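You operate a simulated robot arm through the tools that you are given. There is no shell and no other tool.

The job below is to be done with a simulated two-armed robot. You get a single attempt, and the scene is never put back.

TASK
Grease the middle of the drive chain with the red brush.
Fine: the slat conveyor is locked off, leave it so; grease from the blue pot; brush back in its cup, drive cover shut. Set down upright: red brush. Where these are worked on the way, their far stop is far enough and under half their travel is too little: drive cover. A coat counts when it lies all over at full strength: go over it till it gets no stronger.

It is judged by the outcome, as a careful person would: the job done as asked, and still so three seconds after it is handed in. It fails if anything else is knocked over, pushed out of place, dropped, spilled or broken. A push-on lid holds only when it is set on centred and level and pressed home; a screw cap is set on level and turned clockwise until tight.

THE ROBOT
Two 6-joint arms with two-finger parallel grippers on one trunk, on a base that drives. Base frame: it is fixed to the floor where the robot stands at the start and does not move with it; the origin is under the middle of the robot, x ahead of it, y to its left, z up. Units: mm, degrees, N and s.
The left shoulder is at the start at [280, 185, 805], the right one opposite. With the tool pointing down near the work surface each hand reaches from about 520 to 900 mm from the robot's upright axis, wherever it stands, measured 20 degrees to its own side. Places, roughly: drive cover [-2100, -1400, 800]; grey lid with a yellow centre at the conveyor [-2100, -1800, 900]; main switch of the slat conveyor [-3200, -500, 800]; middle of the chain [-2100, -1400, 800]; red brush [-2250, -2000, 1000]; slat conveyor [-4700, -200, 800]. Payload 1.57 kg a hand.
The TCP of each hand is the grasp point between the finger pads, 30 mm short of the fingertips. In the tool frame z runs along the fingers and y along their closing line. Largest opening 80 mm; finger width 17, thickness 12; the body of the gripper, 40 by 82 mm, starts 80 mm behind the TCP.
Orientation is told as [roll, pitch, yaw] about the base's x, y, z axes, in that order, counted from this pose: with the fingers straight down and closing along the base's y, the tool's x points along the base's -x, its y along +y and its z along -z.

THE INTERFACE
- The arms move only by the tool apply_moves. It takes "left_commands", "right_commands" or both (then of equal length, played together; a hand with none holds still); each is a list of rows, each an object of numbers (a shift or turn left out is 0, a gripper value left out holds the last): "hand": the finger opening in cm, from 0 to 8; "x", "y", "z": the shift along the base's x, y, z in cm; "wx", "wy", "wz": the turn, a rotation vector about the base's x, y, z in rad. In form: [{"hand": .., "x": .., "y": .., "z": .., "wx": .., "wy": .., "wz": ..}, ...]. A call has 1 to 20 rows; each row shifts and turns the commanded pose from where the row before left it. A row lasts 0.2 s, in which the tool goes at most 50 mm and 8.6 degrees; a call with a longer step from one row to the next is refused whole, and so is a gripper value outside its range. A pose out of reach is approached as far as the arm can. The call stops where the force on the tool passes 90 N (or 10 N more than at its start, if that is more) or the arm is blocked; 0.2 s more then pass. Each finger travels about 153 mm/s and halts on what it meets, pressing with about 43 N; the grip force reading is that of the motor and also rises with nothing between the fingers. The clock runs only during rows and for 0.2 s after the last one: add rows that do not move to give the fingers time. It gives the time, the measured TCP pose, the force on the tool (base axes), the opening and the grip force at its end, in the units of the frame above (readings bear some noise), with the torque about the TCP (base axes, N m) and any sound that the robot's microphone picked up.
- Cameras (640 x 400 px; columns grow to the right, rows downward): "scene" is now at [246, 2.4, 1255.7]; the picture's right is [0.03, -1.00, 0.00], its down [-0.63, -0.02, -0.78] and it looks along [0.78, 0.02, -0.63] (base axes); focal length 240 px, centre (320, 200). "left" rides on the left gripper at [72, 7, -122] in its tool frame; the picture's right is [-0.09, 1.00, 0.00], its down [-0.84, -0.08, -0.54] and it looks along [-0.54, -0.05, 0.84] (tool axes); focal length 238 px, centre (320, 200). "right" rides on the right gripper at [72, -7, -122] in its tool frame; the picture's right is [0.09, 1.00, 0.00], its down [-0.84, 0.08, -0.54] and it looks along [-0.54, 0.05, 0.84] (tool axes); focal length 238 px, centre (320, 200). There is no depth. A picture from a camera that has moved, and an enlarged one, comes with that camera's place and axes in the base frame and with its lens.
- grab_frame(camera): a new picture of that camera. No time passes.
- lift_body(by): slides the trunk up (or, below 0, down) by that many mm; the arms and the scene camera ride with it, the base frame stays. It gives what a move gives, with no picture.
- base_move(legs): drives the robot by 1 to 6 legs, each [ahead, turn to the left] in mm and degrees, along the robot's own axes; the way and the turn of a leg run together, so that a leg with both is an arc; at most 1500 mm and 180 degrees a leg. The arms and the cameras ride along, it lands a little off, and it stops where it bumps. It gives what a move gives.
- turn_head(pan, tilt): turns the head with the scene camera to pan (to the left, within 86 degrees either way) and tilt (down, from -29 to 69), counted from straight ahead of the robot. It gives what a move gives.
- close_up(camera, box): a new picture of the part [left, top, right, bottom] of that camera's present view, enlarged. No time passes.
- finish_job(): hands the job in; it is judged then, once.

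Places have to be worked out from the pictures, the camera data and where the tool is seen. Open the grippers and draw the arms clear of the work before you hand the job in, unless the task says otherwise.

The tools are called after "Request:" as a command line: name --argument value ..., lists and objects as JSON in quotes. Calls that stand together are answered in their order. apply_moves: Moves the arms, as the interface text tells. Its arguments: {"type":"object","properties":{"left_commands":{"type":"array","items":{"type":"object","properties":{"hand":{"type":"number"},"x":{"type":"number"},"y":{"type":"number"},"z":{"type":"number"},"wx":{"type":"number"},"wy":{"type":"number"},"wz":{"type":"number"}}}},"right_commands":{"type":"array","items":{"type":"object","properties":{"hand":{"type":"number"},"x":{"type":"number"},"y":{"type":"number"},"z":{"type":"number"},"wx":{"type":"number"},"wy":{"type":"number"},"wz":{"type":"number"}}}}},"required":[]} The other tools are called the same way: lift_body (by) slides the trunk up or down; base_move (legs) drives the base; turn_head (pan, tilt) turns the head that bears the scene camera; grab_frame (camera) takes a picture; close_up (camera, box) takes an enlarged picture of a part of a camera's view; finish_job () hands the job in.

At the start:

```text
time_s: 0.0
left_ee_pos: [560.2, 239.1, 1109.9]
left_tcp_rot: [0.0, 0.0, 0.0]
left_wrist_force: [-0.2, 0.1, -0.3]
left_ft_torque: [0.01, 0.05, 0.03]
left_opening: 80.1
left_gripper_force: 0.0
right_ee_pos: [568.7, -218.4, 1063.0]
right_tcp_rot: [-0.1, 0.0, 0.1]
right_wrist_force: [-0.5, -0.6, 0.3]
right_ft_torque: [0.04, 0.02, -0.02]
right_opening: 79.7
right_gripper_force: 0.0
trunk travel left (down, up): [-500.0, 490.0]
robot x, y, heading: [2.6, -0.8, -0.2]
head pan, tilt: [1.5, 39.0]
```

scene: 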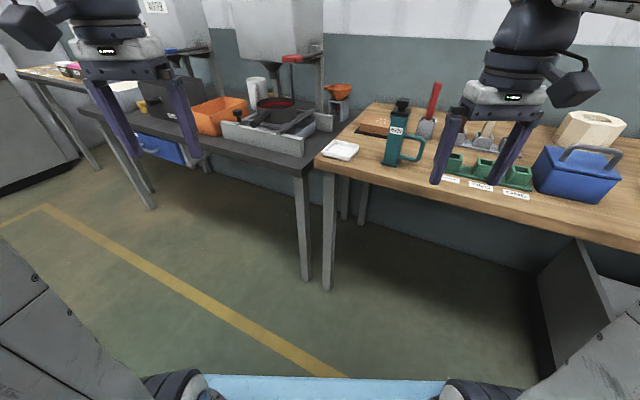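
right: 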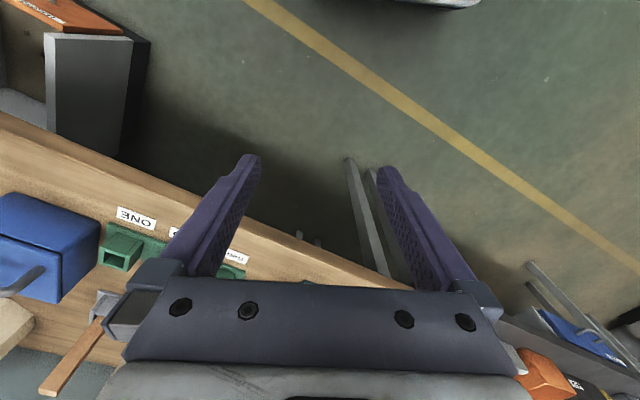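
left: 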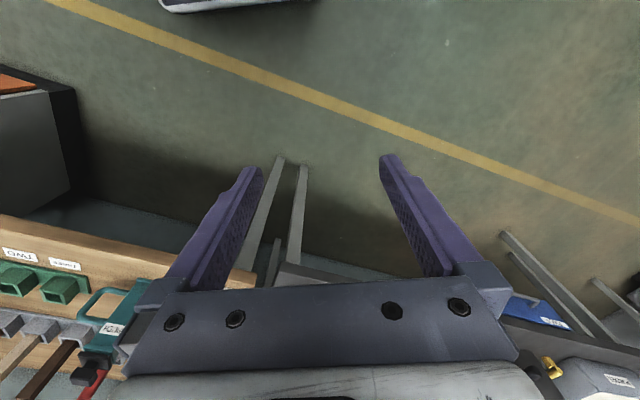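

The start view shows benches ahead, while the conveyor work lies behind me to the right. I turn the head right first to look over the room.

Request:
turn_head --pan -86 --tilt 15

Request:
grab_frame --camera "scene"

Request:
turn_head --pan 86 --tilt 15

Request:
grab_frame --camera "scene"

```text
time_s: 1.6
left_ee_pos: [560.7, 239.2, 1110.2]
left_tcp_rot: [0.1, 0.0, 0.0]
left_wrist_force: [0.2, -0.2, 0.4]
left_ft_torque: [0.04, -0.01, 0.04]
left_opening: 79.9
left_gripper_force: 0.1
right_ee_pos: [568.5, -220.1, 1064.9]
right_tcp_rot: [0.0, 0.0, 0.1]
right_wrist_force: [0.7, 0.6, -0.3]
right_ft_torque: [-0.02, 0.0, 0.01]
right_opening: 80.0
right_gripper_force: 0.0
trunk travel left (down, up): [-500.0, 490.0]
robot x, y, heading: [0.4, 2.1, 0.1]
head pan, tilt: [-85.9, 15.0]
```

```text
taken
camera scene: at [167.1, -93.0, 1293.7], right [-1.0, -0.07, 0.0], down [-0.02, 0.26, -0.97], along [0.07, -0.96, -0.26], focal length 240 px, centre (320, 200)
```

scene: 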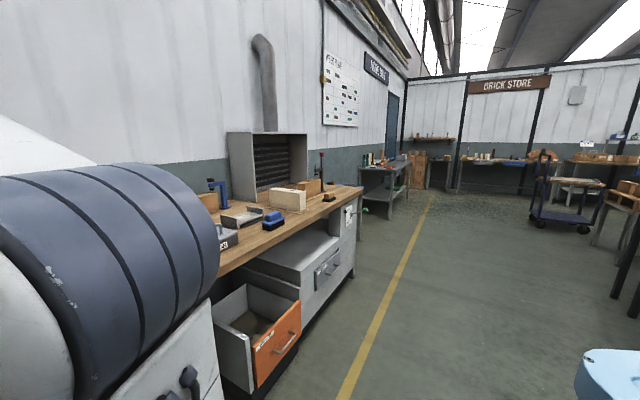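

```text
time_s: 4.2
left_ee_pos: [560.5, 239.1, 1109.6]
left_tcp_rot: [0.0, 0.0, 0.1]
left_wrist_force: [-0.8, -0.5, 0.3]
left_ft_torque: [0.0, -0.02, 0.04]
left_opening: 80.0
left_gripper_force: 0.0
right_ee_pos: [567.8, -218.6, 1063.9]
right_tcp_rot: [0.0, -0.1, 0.0]
right_wrist_force: [-0.1, -0.2, 0.2]
right_ft_torque: [0.0, -0.01, -0.01]
right_opening: 80.2
right_gripper_force: 0.0
trunk travel left (down, up): [-500.0, 490.0]
robot x, y, heading: [-0.9, 0.1, 0.2]
head pan, tilt: [85.9, 15.0]
```

```text
taken
camera scene: at [167.0, 93.4, 1293.7], right [1.0, -0.07, 0.0], down [-0.02, -0.26, -0.97], along [0.07, 0.96, -0.26], focal length 240 px, centre (320, 200)
```

scene: 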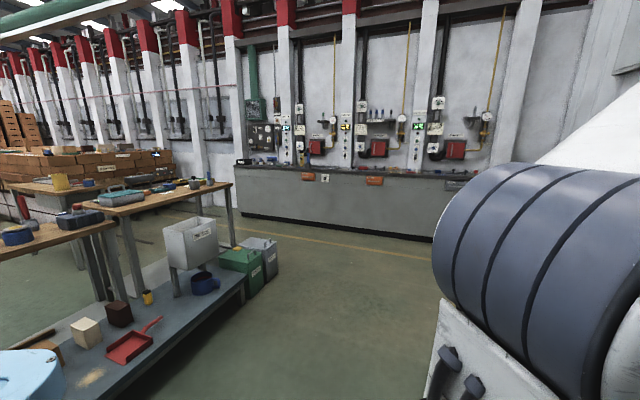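

The room is open behind; the conveyor area should be behind-right. I turn left in place in steps (hands are above bench height) and look.

Request:
base_move --legs '[[0, 100]]'

Request:
turn_head --pan 75 --tilt 15

Request:
grab_frame --camera "scene"

Request:
turn_head --pan 15 --tilt 20

Request:
grab_frame --camera "scene"

```text
time_s: 8.8
left_ee_pos: [-326.4, 513.6, 1109.8]
left_tcp_rot: [0.0, 0.0, 99.4]
left_wrist_force: [-0.5, 0.6, -0.6]
left_ft_torque: [-0.01, 0.0, 0.0]
left_opening: 80.2
left_gripper_force: 0.1
right_ee_pos: [123.3, 596.5, 1064.8]
right_tcp_rot: [0.0, -0.1, 99.5]
right_wrist_force: [-0.2, -0.3, -0.3]
right_ft_torque: [0.01, 0.01, 0.02]
right_opening: 80.1
right_gripper_force: 0.1
trunk travel left (down, up): [-500.0, 490.0]
robot x, y, heading: [1.9, -1.6, 99.5]
head pan, tilt: [85.9, 15.0]
```

```text
time_s: 9.5
left_ee_pos: [-326.6, 512.3, 1110.2]
left_tcp_rot: [-0.1, 0.0, 99.4]
left_wrist_force: [0.2, 0.3, -0.4]
left_ft_torque: [0.03, -0.02, 0.03]
left_opening: 79.7
left_gripper_force: 0.1
right_ee_pos: [122.4, 596.2, 1063.9]
right_tcp_rot: [0.0, -0.1, 99.5]
right_wrist_force: [0.5, 0.1, 0.2]
right_ft_torque: [0.0, 0.01, -0.03]
right_opening: 79.9
right_gripper_force: 0.0
trunk travel left (down, up): [-500.0, 490.0]
robot x, y, heading: [-0.6, 1.8, 99.4]
head pan, tilt: [75.0, 15.0]
```

```text
taken
camera scene: at [-119.0, 167.1, 1293.7], right [0.1, 1.0, 0.0], down [0.26, -0.02, -0.97], along [-0.96, 0.09, -0.26], focal length 240 px, centre (320, 200)
```

scene: 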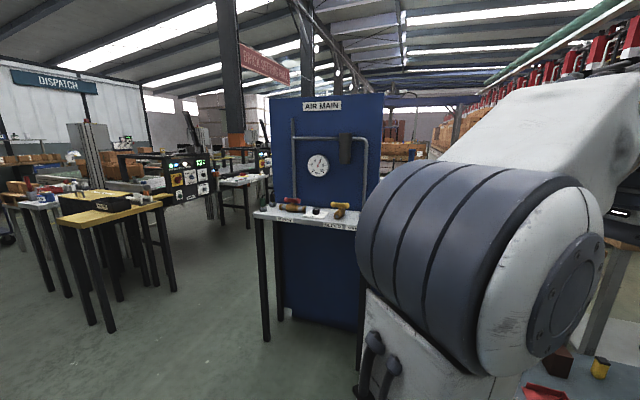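

```text
time_s: 10.8
left_ee_pos: [-328.1, 513.0, 1109.9]
left_tcp_rot: [0.0, 0.1, 99.5]
left_wrist_force: [0.7, 0.0, 0.6]
left_ft_torque: [0.01, 0.02, -0.01]
left_opening: 80.1
left_gripper_force: 0.1
right_ee_pos: [120.8, 596.2, 1063.9]
right_tcp_rot: [0.0, 0.0, 99.5]
right_wrist_force: [0.5, 0.8, -0.1]
right_ft_torque: [0.01, 0.01, -0.01]
right_opening: 79.9
right_gripper_force: 0.1
trunk travel left (down, up): [-500.0, 490.0]
robot x, y, heading: [2.3, 1.2, 99.6]
head pan, tilt: [15.0, 20.0]
```

```text
taken
camera scene: at [-64.7, 242.8, 1285.6], right [0.91, 0.41, 0.0], down [0.14, -0.31, -0.94], along [-0.39, 0.85, -0.34], focal length 240 px, centre (320, 200)
```

scene: 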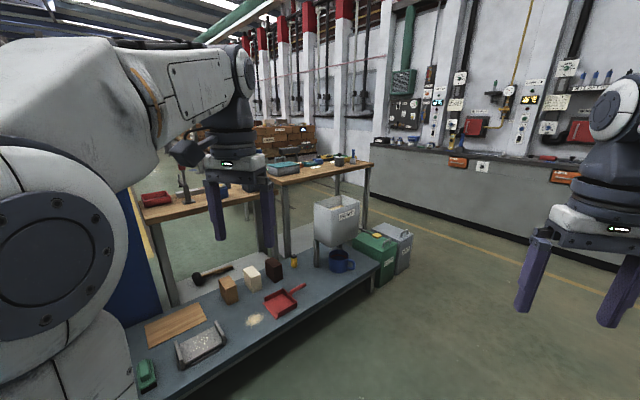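

The slat conveyor appears to be to my left in this heading. I turn another 100° left and look ahead.

Request:
base_move --legs '[[0, 105]]'

Request:
turn_head --pan 0 --tilt 15

Request:
grab_frame --camera "scene"

Request:
close_up --camera "scene" --box '[180, 100, 460, 275]'

```text
time_s: 15.7
left_ee_pos: [-410.9, -450.8, 1109.3]
left_tcp_rot: [0.0, 0.0, -155.4]
left_wrist_force: [-0.4, 0.0, -0.3]
left_ft_torque: [0.01, -0.04, -0.01]
left_opening: 80.4
left_gripper_force: 0.1
right_ee_pos: [-606.9, -38.5, 1063.7]
right_tcp_rot: [0.0, 0.0, -155.4]
right_wrist_force: [-0.7, -0.3, -0.1]
right_ft_torque: [0.0, -0.01, 0.02]
right_opening: 79.9
right_gripper_force: 0.1
trunk travel left (down, up): [-500.0, 490.0]
robot x, y, heading: [0.9, -1.3, -155.3]
head pan, tilt: [15.0, 20.0]
```

```text
time_s: 16.4
left_ee_pos: [-410.1, -451.0, 1110.9]
left_tcp_rot: [0.0, 0.0, -155.5]
left_wrist_force: [-0.1, -0.2, -0.5]
left_ft_torque: [-0.02, 0.0, 0.01]
left_opening: 80.0
left_gripper_force: 0.1
right_ee_pos: [-606.9, -37.4, 1063.9]
right_tcp_rot: [0.0, -0.1, -155.3]
right_wrist_force: [-0.5, -0.4, 0.4]
right_ft_torque: [0.01, 0.01, 0.01]
right_opening: 80.1
right_gripper_force: 0.0
trunk travel left (down, up): [-500.0, 490.0]
robot x, y, heading: [0.7, 1.2, -155.1]
head pan, tilt: [0.0, 15.0]
```

```text
taken
camera scene: at [-230.1, -105.3, 1293.7], right [-0.42, 0.91, 0.0], down [0.24, 0.11, -0.97], along [-0.88, -0.4, -0.26], focal length 240 px, centre (320, 200)
```

scene: 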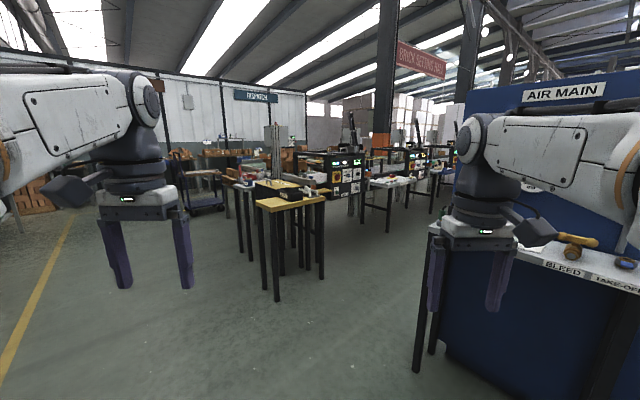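

```text
2.29 times, centred on (320, 188) of scene
camera zoom: at [-230.1, -105.3, 1293.7], right [-0.42, 0.91, 0.0], down [0.24, 0.11, -0.97], along [-0.88, -0.4, -0.26], focal length 548 px, centre (320, 229)
```

zoom: 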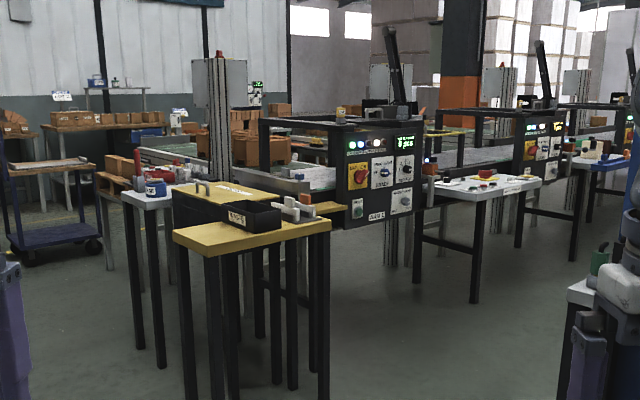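

The black box on the yellow-topped table matches the drive place, and the white table with red items behind it matches the brush. I drive toward about [-1100, -1650] and turn to face -x.

Request:
base_move --legs '[[0, 31], [1400, 0], [520, 0], [0, -55]]'

Request:
turn_head --pan 0 --tilt 25

Request:
grab_frame --camera "scene"

Request:
close_up --camera "scene" --box '[180, 100, 460, 275]'

```text
time_s: 30.0
left_ee_pos: [-1635.3, -1821.8, 1109.9]
left_tcp_rot: [0.0, 0.0, -179.6]
left_wrist_force: [-0.1, -0.8, 1.1]
left_ft_torque: [0.0, -0.01, -0.01]
left_opening: 80.1
left_gripper_force: 0.1
right_ee_pos: [-1646.2, -1363.5, 1063.8]
right_tcp_rot: [0.0, 0.0, -179.5]
right_wrist_force: [0.7, 0.6, 0.3]
right_ft_torque: [0.0, 0.0, -0.01]
right_opening: 80.1
right_gripper_force: 0.0
trunk travel left (down, up): [-500.0, 490.0]
robot x, y, heading: [-1073.2, -1577.0, -179.5]
head pan, tilt: [0.0, 15.0]
```

```text
time_s: 30.7
left_ee_pos: [-1635.5, -1821.1, 1110.5]
left_tcp_rot: [0.0, 0.0, -179.5]
left_wrist_force: [0.5, 0.6, -0.9]
left_ft_torque: [0.03, -0.01, 0.01]
left_opening: 79.9
left_gripper_force: 0.0
right_ee_pos: [-1646.9, -1364.3, 1065.4]
right_tcp_rot: [0.0, 0.0, -179.5]
right_wrist_force: [0.2, -0.6, -0.3]
right_ft_torque: [0.0, 0.01, -0.01]
right_opening: 79.9
right_gripper_force: 0.0
trunk travel left (down, up): [-500.0, 490.0]
robot x, y, heading: [-1076.7, -1579.7, -179.4]
head pan, tilt: [0.0, 25.0]
```

```text
taken
camera scene: at [-1328.7, -1579.9, 1277.6], right [-0.01, 1.0, 0.0], down [0.42, 0.0, -0.91], along [-0.91, -0.01, -0.42], focal length 240 px, centre (320, 200)
```

scene: 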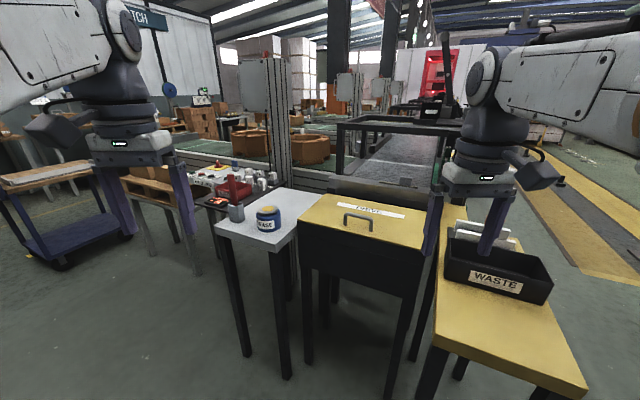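

```text
2.29 times, centred on (320, 188) of scene
camera zoom: at [-1328.7, -1579.9, 1277.6], right [-0.01, 1.0, 0.0], down [0.42, 0.0, -0.91], along [-0.91, -0.01, -0.42], focal length 548 px, centre (320, 229)
```

zoom: 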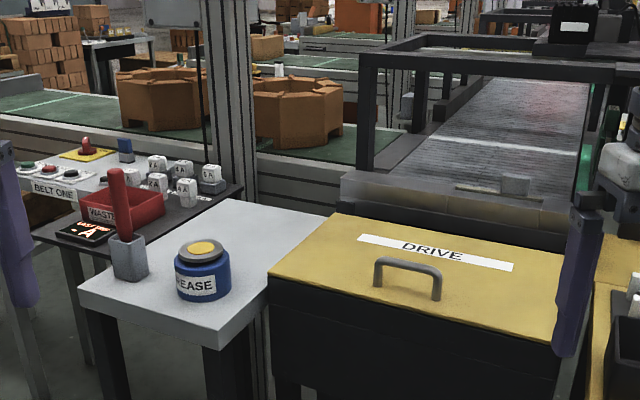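

The conveyor unit is turned about 25° (its front edges face heading 155°). I estimate table top z≈835, brush near [-2120,-1900], pot near [-2075,-1770], cover handle near [-2080,-1452]. I raise the trunk 150 mm for clearance, then drive to stand square to it.

Request:
lift_body --by 150

Request:
base_move --legs '[[0, 49], [500, 0], [0, -74.5]]'

Request:
turn_head --pan 0 --tilt 40

Request:
grab_frame --camera "scene"

Request:
grab_frame --camera "left"

Request:
grab_frame --camera "right"

```text
time_s: 32.4
left_ee_pos: [-1634.7, -1821.7, 1260.2]
left_tcp_rot: [0.0, 0.0, -179.5]
left_wrist_force: [0.3, -0.6, 0.2]
left_ft_torque: [-0.03, -0.02, 0.0]
left_opening: 79.8
left_gripper_force: 0.1
right_ee_pos: [-1646.5, -1364.3, 1212.9]
right_tcp_rot: [-0.1, 0.0, -179.5]
right_wrist_force: [0.0, 0.5, 0.0]
right_ft_torque: [-0.01, 0.02, -0.01]
right_opening: 79.8
right_gripper_force: 0.2
trunk travel left (down, up): [-650.0, 340.0]
robot x, y, heading: [-1077.3, -1578.5, -179.5]
head pan, tilt: [0.0, 25.0]
```

```text
time_s: 40.8
left_ee_pos: [-2012.0, -1934.8, 1260.7]
left_tcp_rot: [0.0, 0.0, 154.8]
left_wrist_force: [-0.3, 0.1, 0.9]
left_ft_torque: [-0.01, -0.03, -0.01]
left_opening: 80.1
left_gripper_force: 0.0
right_ee_pos: [-1823.8, -1517.5, 1214.7]
right_tcp_rot: [-0.1, 0.0, 154.8]
right_wrist_force: [-0.8, 0.1, 0.5]
right_ft_torque: [-0.02, 0.0, 0.0]
right_opening: 79.9
right_gripper_force: 0.0
trunk travel left (down, up): [-650.0, 340.0]
robot x, y, heading: [-1403.6, -1958.8, 154.4]
head pan, tilt: [0.0, 25.0]
```

```text
time_s: 41.6
left_ee_pos: [-2011.7, -1935.3, 1259.3]
left_tcp_rot: [0.0, 0.0, 154.9]
left_wrist_force: [-0.3, 0.3, -0.3]
left_ft_torque: [0.02, -0.01, -0.03]
left_opening: 80.0
left_gripper_force: 0.0
right_ee_pos: [-1825.2, -1517.6, 1214.9]
right_tcp_rot: [0.1, 0.0, 154.8]
right_wrist_force: [0.7, 0.5, 0.0]
right_ft_torque: [0.06, 0.03, -0.02]
right_opening: 80.0
right_gripper_force: 0.1
trunk travel left (down, up): [-650.0, 340.0]
robot x, y, heading: [-1401.5, -1957.9, 154.6]
head pan, tilt: [0.0, 40.0]
```

```text
taken
camera scene: at [-1624.6, -1852.8, 1404.2], right [0.43, 0.9, 0.0], down [0.58, -0.28, -0.77], along [-0.69, 0.33, -0.64], focal length 240 px, centre (320, 200)
```

scene: 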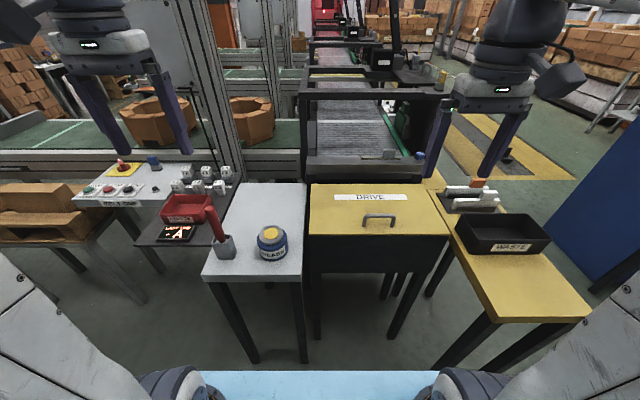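

```text
taken
camera left: at [-1950.5, -1972.2, 1381.9], right [-0.51, -0.86, 0.0], down [-0.72, 0.43, 0.54], along [-0.47, 0.27, -0.84], focal length 238 px, centre (320, 200)
```

left: 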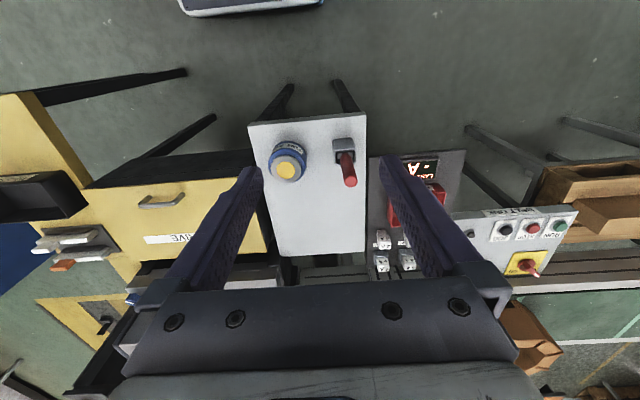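

```text
taken
camera right: at [-1756.4, -1543.1, 1335.9], right [-0.34, -0.94, 0.0], down [-0.79, 0.29, 0.54], along [-0.51, 0.18, -0.84], focal length 238 px, centre (320, 200)
```

right: 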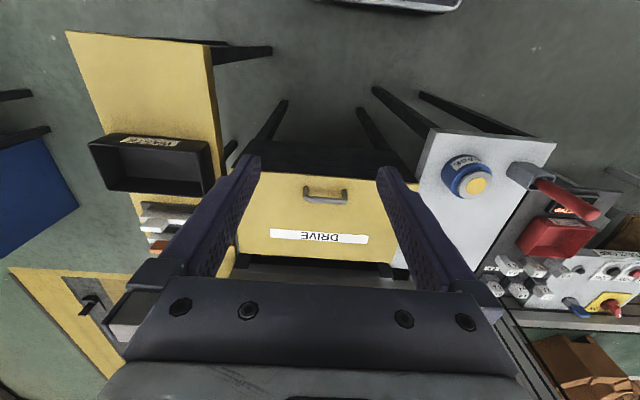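

I get a fair view of brush, pot and cover. Enlarged views will show the lid type and cover mechanism.

Request:
close_up --camera "left" --box '[240, 100, 400, 200]'

Request:
close_up --camera "scene" --box '[190, 160, 350, 260]'

Request:
close_up --camera "scene" --box '[290, 150, 490, 275]'

Request:
close_up --camera "right" --box '[220, 150, 420, 275]'

```text
4.00 times, centred on (320, 150) of left
camera zoom: at [-1950.5, -1972.2, 1381.9], right [-0.51, -0.86, 0.0], down [-0.72, 0.43, 0.54], along [-0.47, 0.27, -0.84], focal length 953 px, centre (320, 400)
```

zoom: 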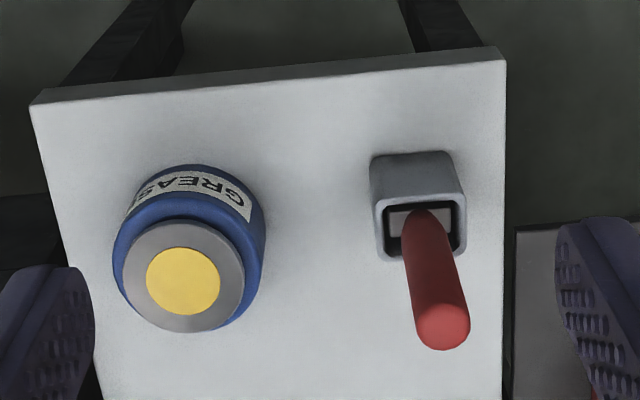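

```text
4.00 times, centred on (270, 210) of scene
camera zoom: at [-1624.6, -1852.8, 1404.2], right [0.43, 0.9, 0.0], down [0.58, -0.28, -0.77], along [-0.69, 0.33, -0.64], focal length 959 px, centre (520, 160)
```

zoom: 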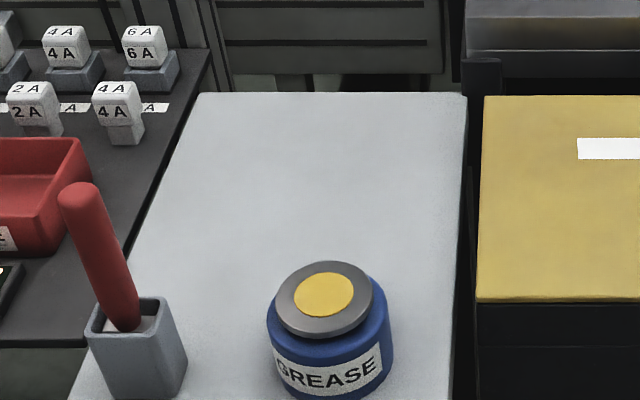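

```text
3.20 times, centred on (390, 212) of scene
camera zoom: at [-1624.6, -1852.8, 1404.2], right [0.43, 0.9, 0.0], down [0.58, -0.28, -0.77], along [-0.69, 0.33, -0.64], focal length 767 px, centre (96, 160)
```

zoom: 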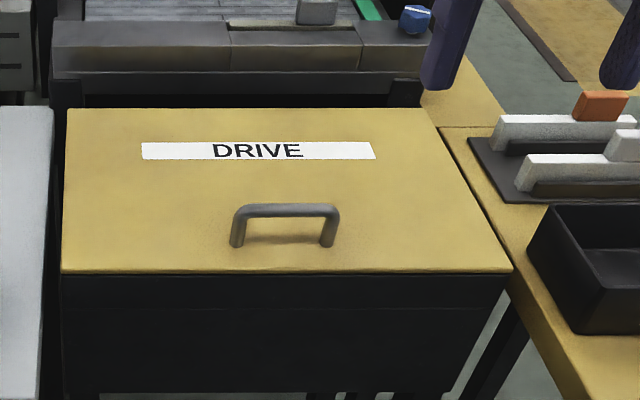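

```text
3.20 times, centred on (320, 212) of right
camera zoom: at [-1756.4, -1543.1, 1335.9], right [-0.34, -0.94, 0.0], down [-0.79, 0.29, 0.54], along [-0.51, 0.18, -0.84], focal length 763 px, centre (320, 160)
```

zoom: 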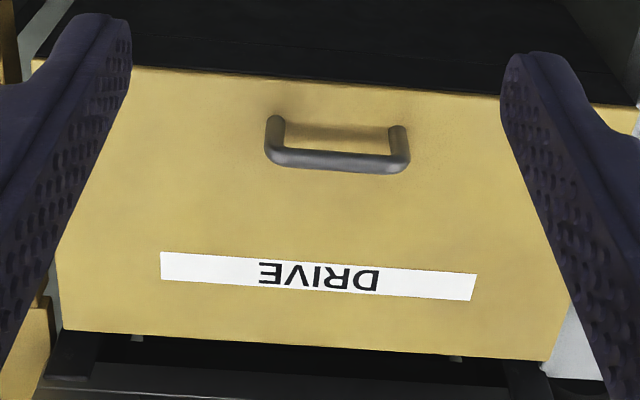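

The lid is a plain round grey push-on type of ~70 mm, the brush stands nearly upright at robot-frame (u≈1133, v≈2658, top z≈987), and the cover handle bar sits at about u 1213, v 2185, z 885, hinged seemingly at the far edge. I bring the right hand above the handle, turned 90° so the fingers close across the bar.

Request:
apply_moves --right_commands '[{"x": -1.88, "y": 0.583, "z": -1.95, "wz": 0.1428}, {"x": -1.88, "y": 0.583, "z": -1.95, "wz": 0.1428}, {"x": -1.88, "y": 0.583, "z": -1.95, "wz": 0.1428}, {"x": -1.88, "y": 0.583, "z": -1.95, "wz": 0.1428}, {"x": -1.88, "y": 0.583, "z": -1.95, "wz": 0.1428}, {"x": -1.88, "y": 0.583, "z": -1.95, "wz": 0.1428}, {"x": -1.88, "y": 0.583, "z": -1.95, "wz": 0.1428}, {"x": -1.88, "y": 0.583, "z": -1.95, "wz": 0.1428}, {"x": -1.88, "y": 0.583, "z": -1.95, "wz": 0.1428}, {"x": -1.88, "y": 0.583, "z": -1.95, "wz": 0.1428}, {"x": -1.88, "y": 0.583, "z": -1.95, "wz": 0.1428}, {}]'

Request:
grab_frame --camera "right"

Request:
grab_frame --camera "scene"

```text
time_s: 44.2
left_ee_pos: [-2012.4, -1934.7, 1260.7]
left_tcp_rot: [0.1, 0.0, 154.8]
left_wrist_force: [-0.7, 0.5, -0.5]
left_ft_torque: [-0.01, 0.0, -0.01]
left_opening: 80.0
left_gripper_force: 0.0
right_ee_pos: [-2031.4, -1453.1, 999.6]
right_tcp_rot: [0.1, 0.0, -115.1]
right_wrist_force: [-0.4, 0.0, 0.4]
right_ft_torque: [0.0, -0.01, -0.01]
right_opening: 79.7
right_gripper_force: 0.0
trunk travel left (down, up): [-650.0, 340.0]
robot x, y, heading: [-1400.7, -1958.8, 154.7]
head pan, tilt: [0.0, 40.0]
```

```text
taken
camera right: at [-2007.0, -1385.8, 1120.8], right [0.94, -0.34, 0.0], down [-0.28, -0.79, 0.54], along [-0.18, -0.51, -0.84], focal length 238 px, centre (320, 200)
```

right: 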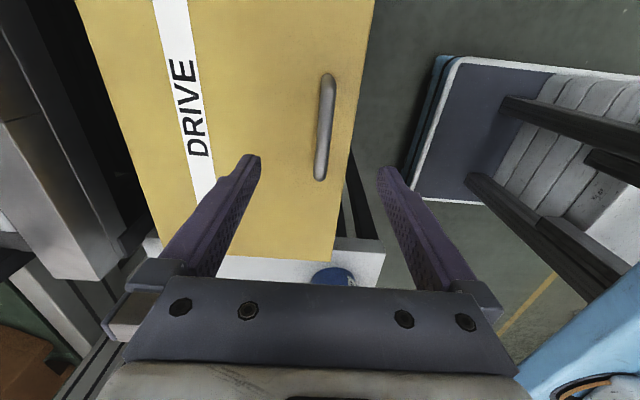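

```text
taken
camera scene: at [-1624.8, -1852.8, 1404.1], right [0.43, 0.9, 0.0], down [0.58, -0.28, -0.77], along [-0.69, 0.33, -0.64], focal length 240 px, centre (320, 200)
```

scene: 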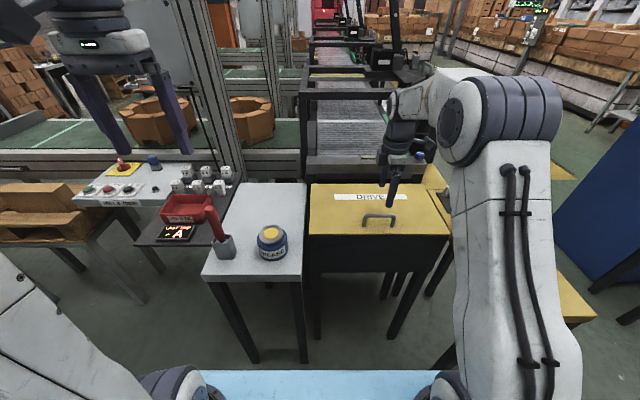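

The bar lies right under the hand (about 5 mm toward the robot). I descend to z≈887 with that shift and close on the bar.

Request:
apply_moves --right_commands '[{"x": 0.58, "y": 0.05, "z": -2.8}, {"z": -2.8}, {"z": -2.8}, {"z": -2.6}, {}]'

Request:
grab_frame --camera "right"

Request:
apply_moves --right_commands '[{"hand": 4}, {}, {"hand": 0}, {}, {}, {}]'

Request:
grab_frame --camera "right"

```text
time_s: 45.4
left_ee_pos: [-2010.9, -1935.5, 1260.6]
left_tcp_rot: [0.0, 0.1, 154.8]
left_wrist_force: [-0.3, 0.3, -0.5]
left_ft_torque: [-0.02, 0.0, -0.02]
left_opening: 79.8
left_gripper_force: 0.1
right_ee_pos: [-2024.3, -1453.3, 890.2]
right_tcp_rot: [0.0, 0.0, -115.3]
right_wrist_force: [0.6, 0.2, -0.1]
right_ft_torque: [-0.01, 0.01, 0.01]
right_opening: 79.9
right_gripper_force: 0.1
trunk travel left (down, up): [-650.0, 340.0]
robot x, y, heading: [-1403.3, -1957.7, 154.6]
head pan, tilt: [0.0, 40.0]
```

```text
taken
camera right: at [-2000.3, -1386.4, 1012.0], right [0.94, -0.34, 0.0], down [-0.29, -0.79, 0.54], along [-0.18, -0.51, -0.84], focal length 238 px, centre (320, 200)
```

right: 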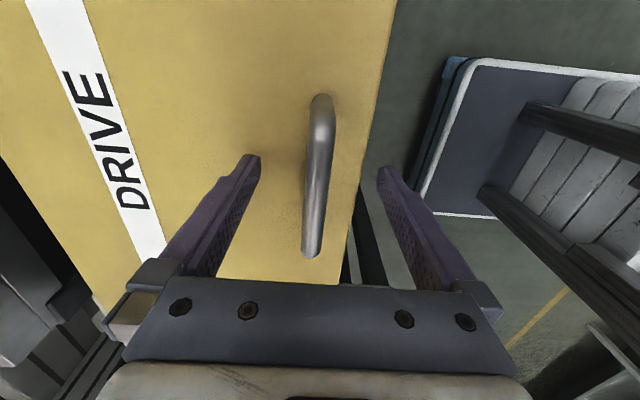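

```text
time_s: 46.8
left_ee_pos: [-2012.0, -1934.9, 1259.6]
left_tcp_rot: [0.0, 0.1, 154.8]
left_wrist_force: [0.4, -0.5, -0.3]
left_ft_torque: [-0.01, 0.02, -0.02]
left_opening: 80.0
left_gripper_force: 0.1
right_ee_pos: [-2026.7, -1452.9, 889.6]
right_tcp_rot: [-0.3, 0.1, -115.3]
right_wrist_force: [-19.9, 10.4, -2.5]
right_ft_torque: [-0.11, -0.13, 0.07]
right_opening: 13.9
right_gripper_force: 30.0
trunk travel left (down, up): [-650.0, 340.0]
robot x, y, heading: [-1405.1, -1957.3, 154.5]
head pan, tilt: [0.0, 40.0]
```

```text
taken
camera right: at [-2001.8, -1385.7, 1012.6], right [0.94, -0.34, -0.01], down [-0.28, -0.79, 0.54], along [-0.19, -0.51, -0.84], focal length 238 px, centre (320, 200)
```

right: 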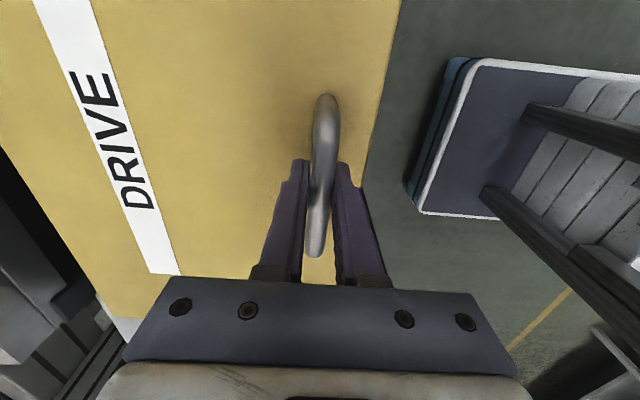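

The bar is gripped (14 mm). I test gently by lifting a few millimetres along the presumed hinge arc and watch the force.

Request:
apply_moves --right_commands '[{"z": 0.5, "x": -0.1, "y": 0.04}, {"z": 0.5, "x": -0.1, "y": 0.05}, {}]'

Request:
grab_frame --camera "scene"

```text
time_s: 47.6
left_ee_pos: [-2012.7, -1934.5, 1260.5]
left_tcp_rot: [0.0, 0.1, 154.9]
left_wrist_force: [0.1, -0.6, 0.2]
left_ft_torque: [0.0, 0.01, 0.01]
left_opening: 80.2
left_gripper_force: 0.2
right_ee_pos: [-2028.6, -1452.8, 899.8]
right_tcp_rot: [-0.2, -0.1, -115.2]
right_wrist_force: [-20.8, 6.9, -10.5]
right_ft_torque: [0.07, -0.27, -0.05]
right_opening: 13.6
right_gripper_force: 30.6
trunk travel left (down, up): [-650.0, 340.0]
robot x, y, heading: [-1407.2, -1959.1, 154.8]
head pan, tilt: [0.0, 40.0]
```

```text
taken
camera scene: at [-1626.0, -1852.3, 1403.9], right [0.43, 0.9, 0.0], down [0.58, -0.28, -0.77], along [-0.69, 0.33, -0.64], focal length 240 px, centre (320, 200)
```

scene: 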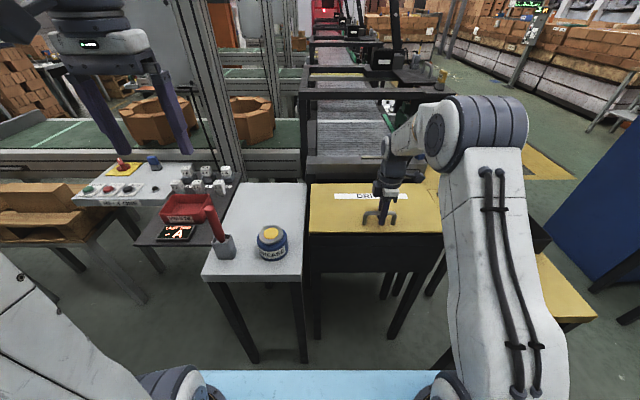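

The cover lifts with about 10 N, as a hinged flap would. I continue along the arc to about 20°.

Request:
apply_moves --right_commands '[{"x": -0.443, "y": 0.21, "z": 1.77}, {"x": -0.569, "y": 0.27, "z": 1.72}, {"x": -0.696, "y": 0.33, "z": 1.67}, {"x": -0.705, "y": 0.335, "z": 1.43}, {}]'

Request:
grab_frame --camera "scene"

Request:
grab_frame --camera "right"

```text
time_s: 48.8
left_ee_pos: [-2012.9, -1935.8, 1259.0]
left_tcp_rot: [-0.1, 0.1, 154.8]
left_wrist_force: [-0.5, -0.2, 0.1]
left_ft_torque: [0.01, 0.0, 0.0]
left_opening: 80.1
left_gripper_force: 0.0
right_ee_pos: [-2052.2, -1439.9, 964.3]
right_tcp_rot: [0.0, 0.0, -115.0]
right_wrist_force: [-15.9, 4.4, -13.5]
right_ft_torque: [0.04, -0.16, -0.14]
right_opening: 13.6
right_gripper_force: 30.2
trunk travel left (down, up): [-650.0, 340.0]
robot x, y, heading: [-1403.9, -1961.5, 154.7]
head pan, tilt: [0.0, 40.0]
```

```text
taken
camera scene: at [-1625.9, -1852.3, 1403.9], right [0.43, 0.9, 0.0], down [0.58, -0.28, -0.77], along [-0.69, 0.33, -0.64], focal length 240 px, centre (320, 200)
```

scene: 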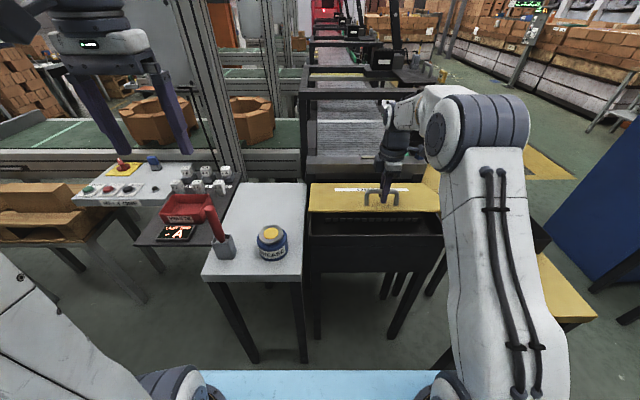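

```text
taken
camera right: at [-2027.5, -1373.6, 1086.7], right [0.94, -0.34, 0.0], down [-0.29, -0.79, 0.54], along [-0.19, -0.51, -0.84], focal length 238 px, centre (320, 200)
```

right: 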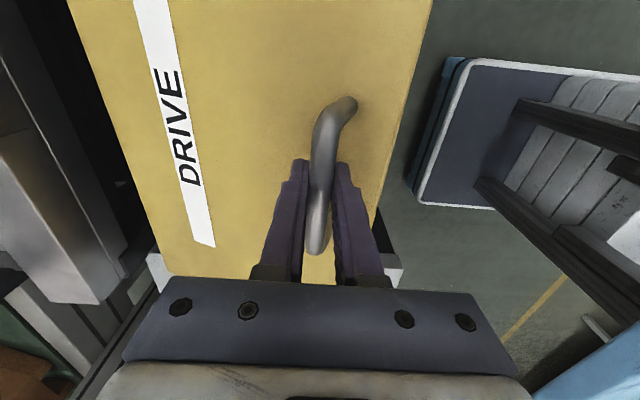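

The cover swings on its far hinge and the force is small. I go on to about 50°.

Request:
apply_moves --right_commands '[{"x": -1.02, "y": 0.485, "z": 1.7}, {"x": -1.14, "y": 0.54, "z": 1.59}, {"x": -1.265, "y": 0.6, "z": 1.48}, {"x": -1.38, "y": 0.656, "z": 1.36}, {"x": -1.47, "y": 0.7, "z": 1.21}, {"x": -1.57, "y": 0.746, "z": 1.07}, {}]'

Request:
grab_frame --camera "scene"

Request:
grab_frame --camera "right"

```text
time_s: 50.4
left_ee_pos: [-2013.0, -1933.3, 1259.0]
left_tcp_rot: [0.0, 0.2, 154.9]
left_wrist_force: [0.2, -0.1, -1.4]
left_ft_torque: [-0.02, -0.02, -0.01]
left_opening: 80.0
left_gripper_force: 0.1
right_ee_pos: [-2108.3, -1413.6, 1036.6]
right_tcp_rot: [0.2, -0.1, -115.2]
right_wrist_force: [-12.9, 2.0, -23.9]
right_ft_torque: [0.08, -0.09, -0.26]
right_opening: 13.5
right_gripper_force: 29.8
right hand out of reach, approached as far as the arm can: row 5, 6
trunk travel left (down, up): [-650.0, 340.0]
robot x, y, heading: [-1403.5, -1955.5, 154.4]
head pan, tilt: [0.0, 40.0]
```

```text
taken
camera scene: at [-1626.4, -1852.0, 1403.5], right [0.43, 0.9, 0.0], down [0.58, -0.28, -0.77], along [-0.69, 0.33, -0.64], focal length 240 px, centre (320, 200)
```

scene: 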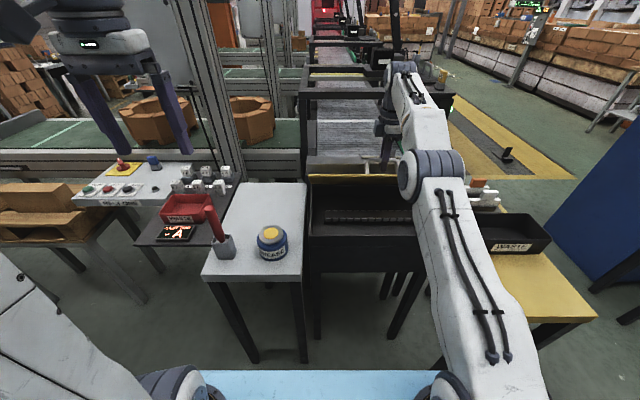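

```text
taken
camera right: at [-2083.5, -1347.2, 1158.4], right [0.94, -0.34, 0.0], down [-0.29, -0.79, 0.54], along [-0.18, -0.51, -0.84], focal length 238 px, centre (320, 200)
```

right: 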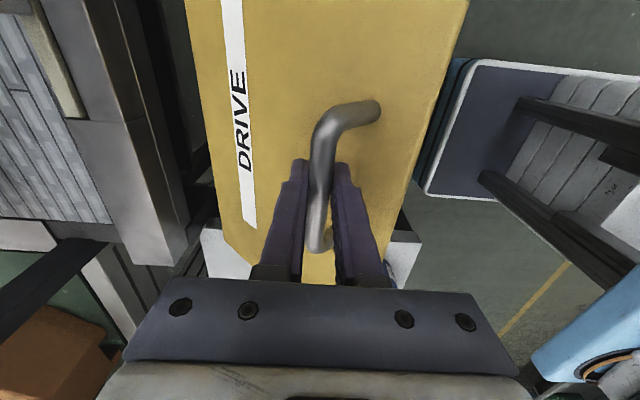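

The chain is now visible inside the box, but the right arm is at its reach limit with the cover about 43° open. I keep holding it and bring the left hand, closed and pointing forward, to just in front of the gap to push the cover on from below.

Request:
apply_moves --left_commands '[{"hand": 0, "x": -0.08, "y": 3.0, "z": -2.375, "wx": 0.0529, "wy": 0.1115}, {"x": -0.08, "y": 3.0, "z": -2.375, "wx": 0.0529, "wy": 0.1115}, {"x": -0.08, "y": 3.0, "z": -2.375, "wx": 0.0529, "wy": 0.1115}, {"x": -0.08, "y": 3.0, "z": -2.375, "wx": 0.0529, "wy": 0.1115}, {"x": -0.08, "y": 3.0, "z": -2.375, "wx": 0.0529, "wy": 0.1115}, {"x": -0.08, "y": 3.0, "z": -2.375, "wx": 0.0529, "wy": 0.1115}, {"x": -0.08, "y": 3.0, "z": -2.375, "wx": 0.0529, "wy": 0.1115}, {"x": -0.08, "y": 3.0, "z": -2.375, "wx": 0.0529, "wy": 0.1115}, {"x": -0.08, "y": 3.0, "z": -2.375, "wx": 0.0529, "wy": 0.1115}, {"x": -0.08, "y": 3.0, "z": -2.375, "wx": 0.0529, "wy": 0.1115}, {"x": -0.08, "y": 3.0, "z": -2.375, "wx": 0.0529, "wy": 0.1115}, {"x": -0.08, "y": 3.0, "z": -2.375, "wx": 0.0529, "wy": 0.1115}, {}]'

Request:
grab_frame --camera "scene"

Request:
grab_frame --camera "left"

```text
time_s: 53.2
left_ee_pos: [-2022.7, -1572.1, 973.0]
left_tcp_rot: [-2.1, -84.8, 156.8]
left_wrist_force: [-0.2, -0.1, 0.4]
left_ft_torque: [-0.01, -0.01, -0.02]
left_opening: 0.0
left_gripper_force: 21.7
right_ee_pos: [-2107.9, -1415.4, 1039.1]
right_tcp_rot: [0.1, 0.1, -115.2]
right_wrist_force: [-14.0, 5.4, -23.5]
right_ft_torque: [0.13, -0.09, -0.28]
right_opening: 13.8
right_gripper_force: 30.2
trunk travel left (down, up): [-650.0, 340.0]
robot x, y, heading: [-1404.5, -1957.1, 154.6]
head pan, tilt: [0.0, 40.0]
```

```text
taken
camera scene: at [-1626.3, -1851.9, 1403.8], right [0.43, 0.9, 0.0], down [0.58, -0.28, -0.77], along [-0.69, 0.33, -0.64], focal length 240 px, centre (320, 200)
```

scene: 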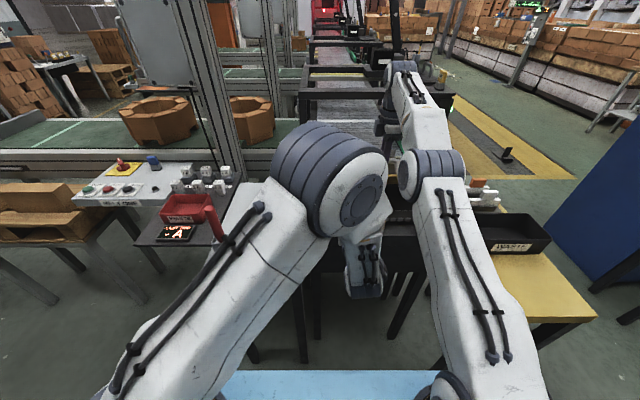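

```text
taken
camera left: at [-1910.5, -1633.7, 911.7], right [-0.43, -0.9, 0.09], down [0.45, -0.13, 0.88], along [-0.78, 0.42, 0.46], focal length 238 px, centre (320, 200)
```

left: 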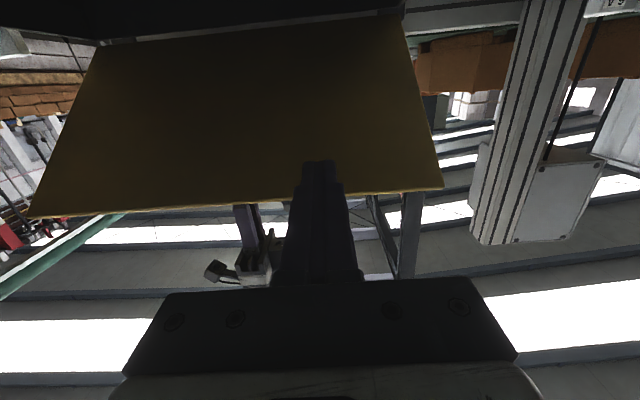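

The left fingers are closed and under the cover's front edge, with clear view of its underside. I slide them in about 110 mm.

Request:
apply_moves --left_commands '[{"x": -2.44, "y": 1.158, "z": -0.275}, {"x": -2.44, "y": 1.158, "z": -0.275}, {"x": -2.44, "y": 1.158, "z": -0.275}, {"x": -2.44, "y": 1.158, "z": -0.275}, {}]'

Request:
grab_frame --camera "left"

Request:
grab_frame --camera "right"

```text
time_s: 54.4
left_ee_pos: [-2120.4, -1527.7, 962.0]
left_tcp_rot: [-1.6, -84.8, 156.3]
left_wrist_force: [0.1, 0.0, -0.2]
left_ft_torque: [-0.01, 0.01, 0.01]
left_opening: 0.2
left_gripper_force: 21.1
right_ee_pos: [-2108.0, -1414.2, 1037.6]
right_tcp_rot: [0.1, 0.0, -115.2]
right_wrist_force: [-13.2, 6.0, -23.4]
right_ft_torque: [-0.08, 0.05, -0.31]
right_opening: 13.6
right_gripper_force: 30.1
trunk travel left (down, up): [-650.0, 340.0]
robot x, y, heading: [-1403.0, -1958.5, 154.5]
head pan, tilt: [0.0, 40.0]
```

```text
taken
camera left: at [-2008.4, -1588.7, 901.5], right [-0.43, -0.9, 0.09], down [0.45, -0.13, 0.88], along [-0.78, 0.42, 0.46], focal length 238 px, centre (320, 200)
```

left: 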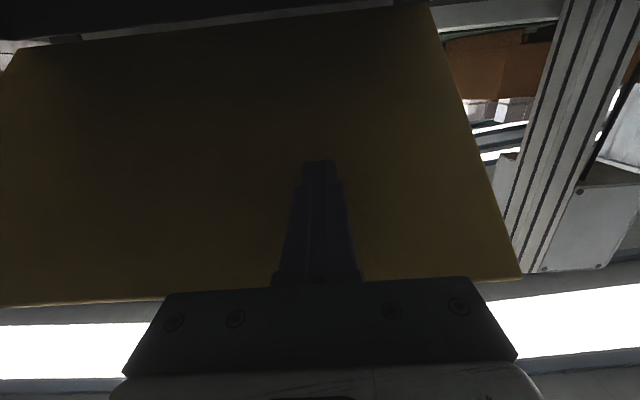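

```text
taken
camera right: at [-2083.0, -1347.2, 1160.0], right [0.94, -0.34, 0.0], down [-0.29, -0.79, 0.54], along [-0.18, -0.51, -0.84], focal length 238 px, centre (320, 200)
```

right: 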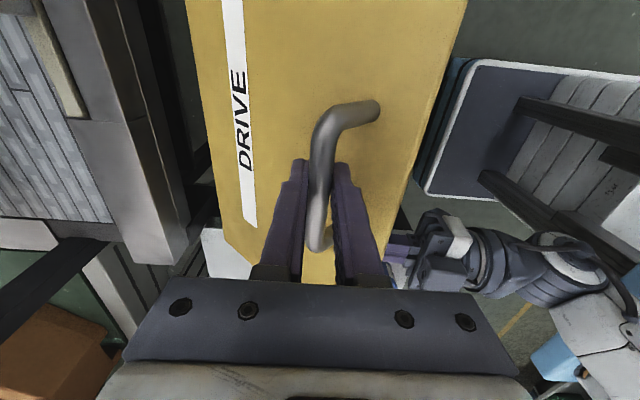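

The left fingers are under the cover. I raise them in small steps until they carry it.

Request:
apply_moves --left_commands '[{"z": 0.4}, {"z": 0.4}, {"z": 0.4}, {}]'

```text
time_s: 55.4
left_ee_pos: [-2118.8, -1529.2, 969.4]
left_tcp_rot: [0.9, -84.0, 153.7]
left_wrist_force: [8.3, -4.3, -24.7]
left_ft_torque: [-0.4, -0.56, 0.11]
left_opening: 0.1
left_gripper_force: 21.0
right_ee_pos: [-2109.5, -1413.9, 1039.4]
right_tcp_rot: [-0.3, -0.1, -115.3]
right_wrist_force: [-23.9, 10.8, -7.1]
right_ft_torque: [0.03, -0.08, -0.32]
right_opening: 14.1
right_gripper_force: 30.1
trunk travel left (down, up): [-650.0, 340.0]
robot x, y, heading: [-1402.0, -1959.8, 154.7]
head pan, tilt: [0.0, 40.0]
```

The left hand now carries about 25 N of the cover. I tilt the right hand's fingers forward about 25° around the bar to regain reach.

Request:
apply_moves --right_commands '[{"wx": 0.0613, "wy": 0.1291}, {"wx": 0.0613, "wy": 0.1291}, {"wx": 0.0613, "wy": 0.1291}, {}]'

Request:
grab_frame --camera "right"

```text
time_s: 56.4
left_ee_pos: [-2115.7, -1529.2, 975.6]
left_tcp_rot: [-0.5, -84.7, 155.1]
left_wrist_force: [25.2, -10.1, -12.5]
left_ft_torque: [-0.1, -0.24, -0.07]
left_opening: 0.0
left_gripper_force: 21.9
right_ee_pos: [-2107.6, -1412.8, 1047.6]
right_tcp_rot: [-25.6, 0.0, -115.3]
right_wrist_force: [-5.8, 3.4, 30.9]
right_ft_torque: [-0.24, 0.39, -0.39]
right_opening: 13.4
right_gripper_force: 29.7
trunk travel left (down, up): [-650.0, 340.0]
robot x, y, heading: [-1404.7, -1959.7, 154.8]
head pan, tilt: [0.0, 40.0]
```

```text
taken
camera right: at [-2035.0, -1369.8, 1160.1], right [0.85, -0.3, -0.43], down [-0.08, -0.89, 0.45], along [-0.52, -0.35, -0.78], focal length 238 px, centre (320, 200)
```

right: 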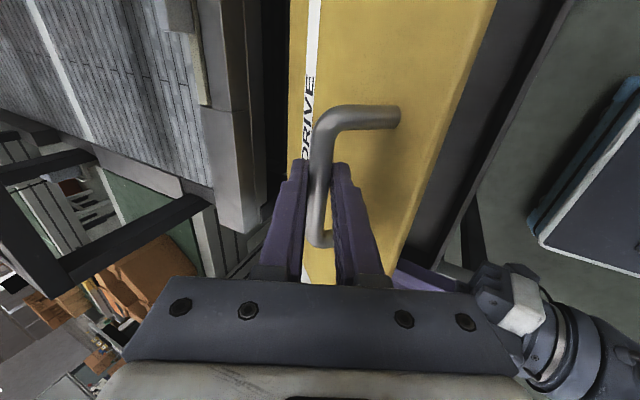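

The tilt restores reach. I now swing both hands together further along the arc, tilting the right hand a bit more.

Request:
apply_moves --right_commands '[{"x": -0.966, "y": 0.459, "z": 0.6, "wx": 0.0386, "wy": 0.0813}, {"x": -0.966, "y": 0.459, "z": 0.6, "wx": 0.0386, "wy": 0.0813}, {"x": -0.966, "y": 0.459, "z": 0.6, "wx": 0.0386, "wy": 0.0813}, {}]' --left_commands '[{"x": -0.605, "y": 0.287, "z": 0.67}, {"x": -0.605, "y": 0.287, "z": 0.67}, {"x": -0.605, "y": 0.287, "z": 0.67}, {}]'

Request:
grab_frame --camera "right"

```text
time_s: 57.4
left_ee_pos: [-2137.0, -1520.5, 997.4]
left_tcp_rot: [-2.0, -85.0, 156.8]
left_wrist_force: [7.4, 0.5, -8.6]
left_ft_torque: [-0.11, -0.2, -0.11]
left_opening: 0.0
left_gripper_force: 20.8
right_ee_pos: [-2137.3, -1402.3, 1061.8]
right_tcp_rot: [-40.4, 0.1, -115.4]
right_wrist_force: [2.6, -0.4, 22.8]
right_ft_torque: [-0.32, 0.24, -0.31]
right_opening: 13.6
right_gripper_force: 30.5
trunk travel left (down, up): [-650.0, 340.0]
robot x, y, heading: [-1402.3, -1957.4, 154.8]
head pan, tilt: [0.0, 40.0]
```

```text
taken
camera right: at [-2038.7, -1368.1, 1158.7], right [0.73, -0.24, -0.65], down [0.01, -0.93, 0.36], along [-0.69, -0.27, -0.67], focal length 238 px, centre (320, 200)
```

right: 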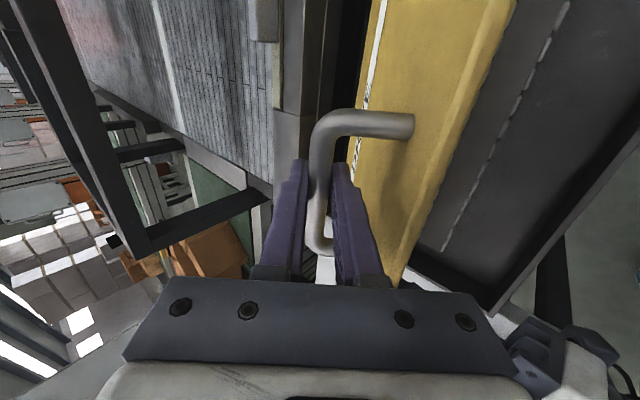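

Both move well. I continue to about 60° open.

Request:
apply_moves --right_commands '[{"x": -0.903, "y": 0.429, "z": 0.45}, {"x": -0.903, "y": 0.429, "z": 0.45}, {"x": -0.903, "y": 0.429, "z": 0.4}, {"x": -0.903, "y": 0.429, "z": 0.4}, {}]' --left_commands '[{"x": -0.587, "y": 0.279, "z": 0.5}, {"x": -0.587, "y": 0.279, "z": 0.5}, {"x": -0.587, "y": 0.279, "z": 0.5}, {"x": -0.587, "y": 0.279, "z": 0.5}, {}]'

Request:
grab_frame --camera "right"

Request:
grab_frame --camera "scene"

Request:
grab_frame --camera "left"

```text
time_s: 58.6
left_ee_pos: [-2160.8, -1509.5, 1017.5]
left_tcp_rot: [-2.2, -84.9, 156.8]
left_wrist_force: [-0.4, 0.3, -0.5]
left_ft_torque: [-0.02, 0.01, 0.01]
left_opening: 0.1
left_gripper_force: 20.8
right_ee_pos: [-2170.7, -1384.2, 1075.7]
right_tcp_rot: [-40.1, 0.1, -115.3]
right_wrist_force: [7.5, -1.8, 13.1]
right_ft_torque: [-0.12, 0.0, -0.61]
right_opening: 13.5
right_gripper_force: 30.1
trunk travel left (down, up): [-650.0, 340.0]
robot x, y, heading: [-1403.8, -1957.7, 154.7]
head pan, tilt: [0.0, 40.0]
```

```text
taken
camera right: at [-2074.1, -1351.5, 1173.8], right [0.73, -0.24, -0.64], down [0.01, -0.93, 0.36], along [-0.68, -0.27, -0.68], focal length 238 px, centre (320, 200)
```

right: 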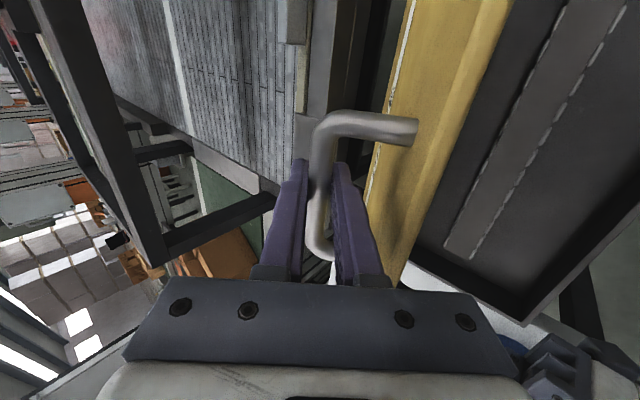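

```text
taken
camera scene: at [-1623.8, -1853.3, 1404.4], right [0.43, 0.9, 0.0], down [0.58, -0.28, -0.77], along [-0.69, 0.33, -0.64], focal length 240 px, centre (320, 200)
```

scene: 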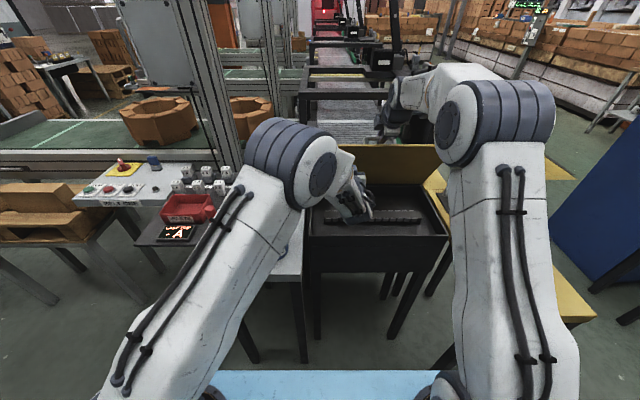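

```text
taken
camera left: at [-2048.6, -1569.9, 956.0], right [-0.43, -0.9, 0.09], down [0.45, -0.13, 0.88], along [-0.78, 0.42, 0.46], focal length 238 px, centre (320, 200)
```

left: 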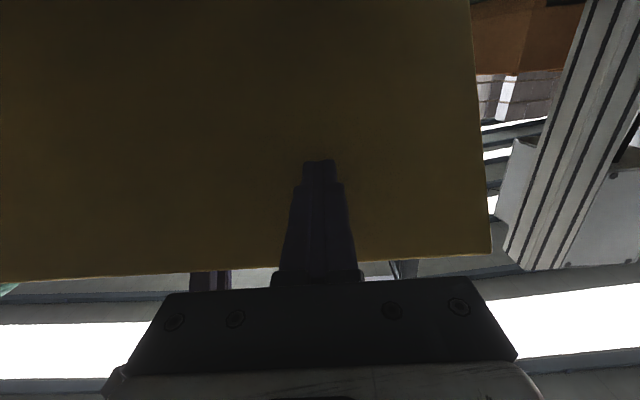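

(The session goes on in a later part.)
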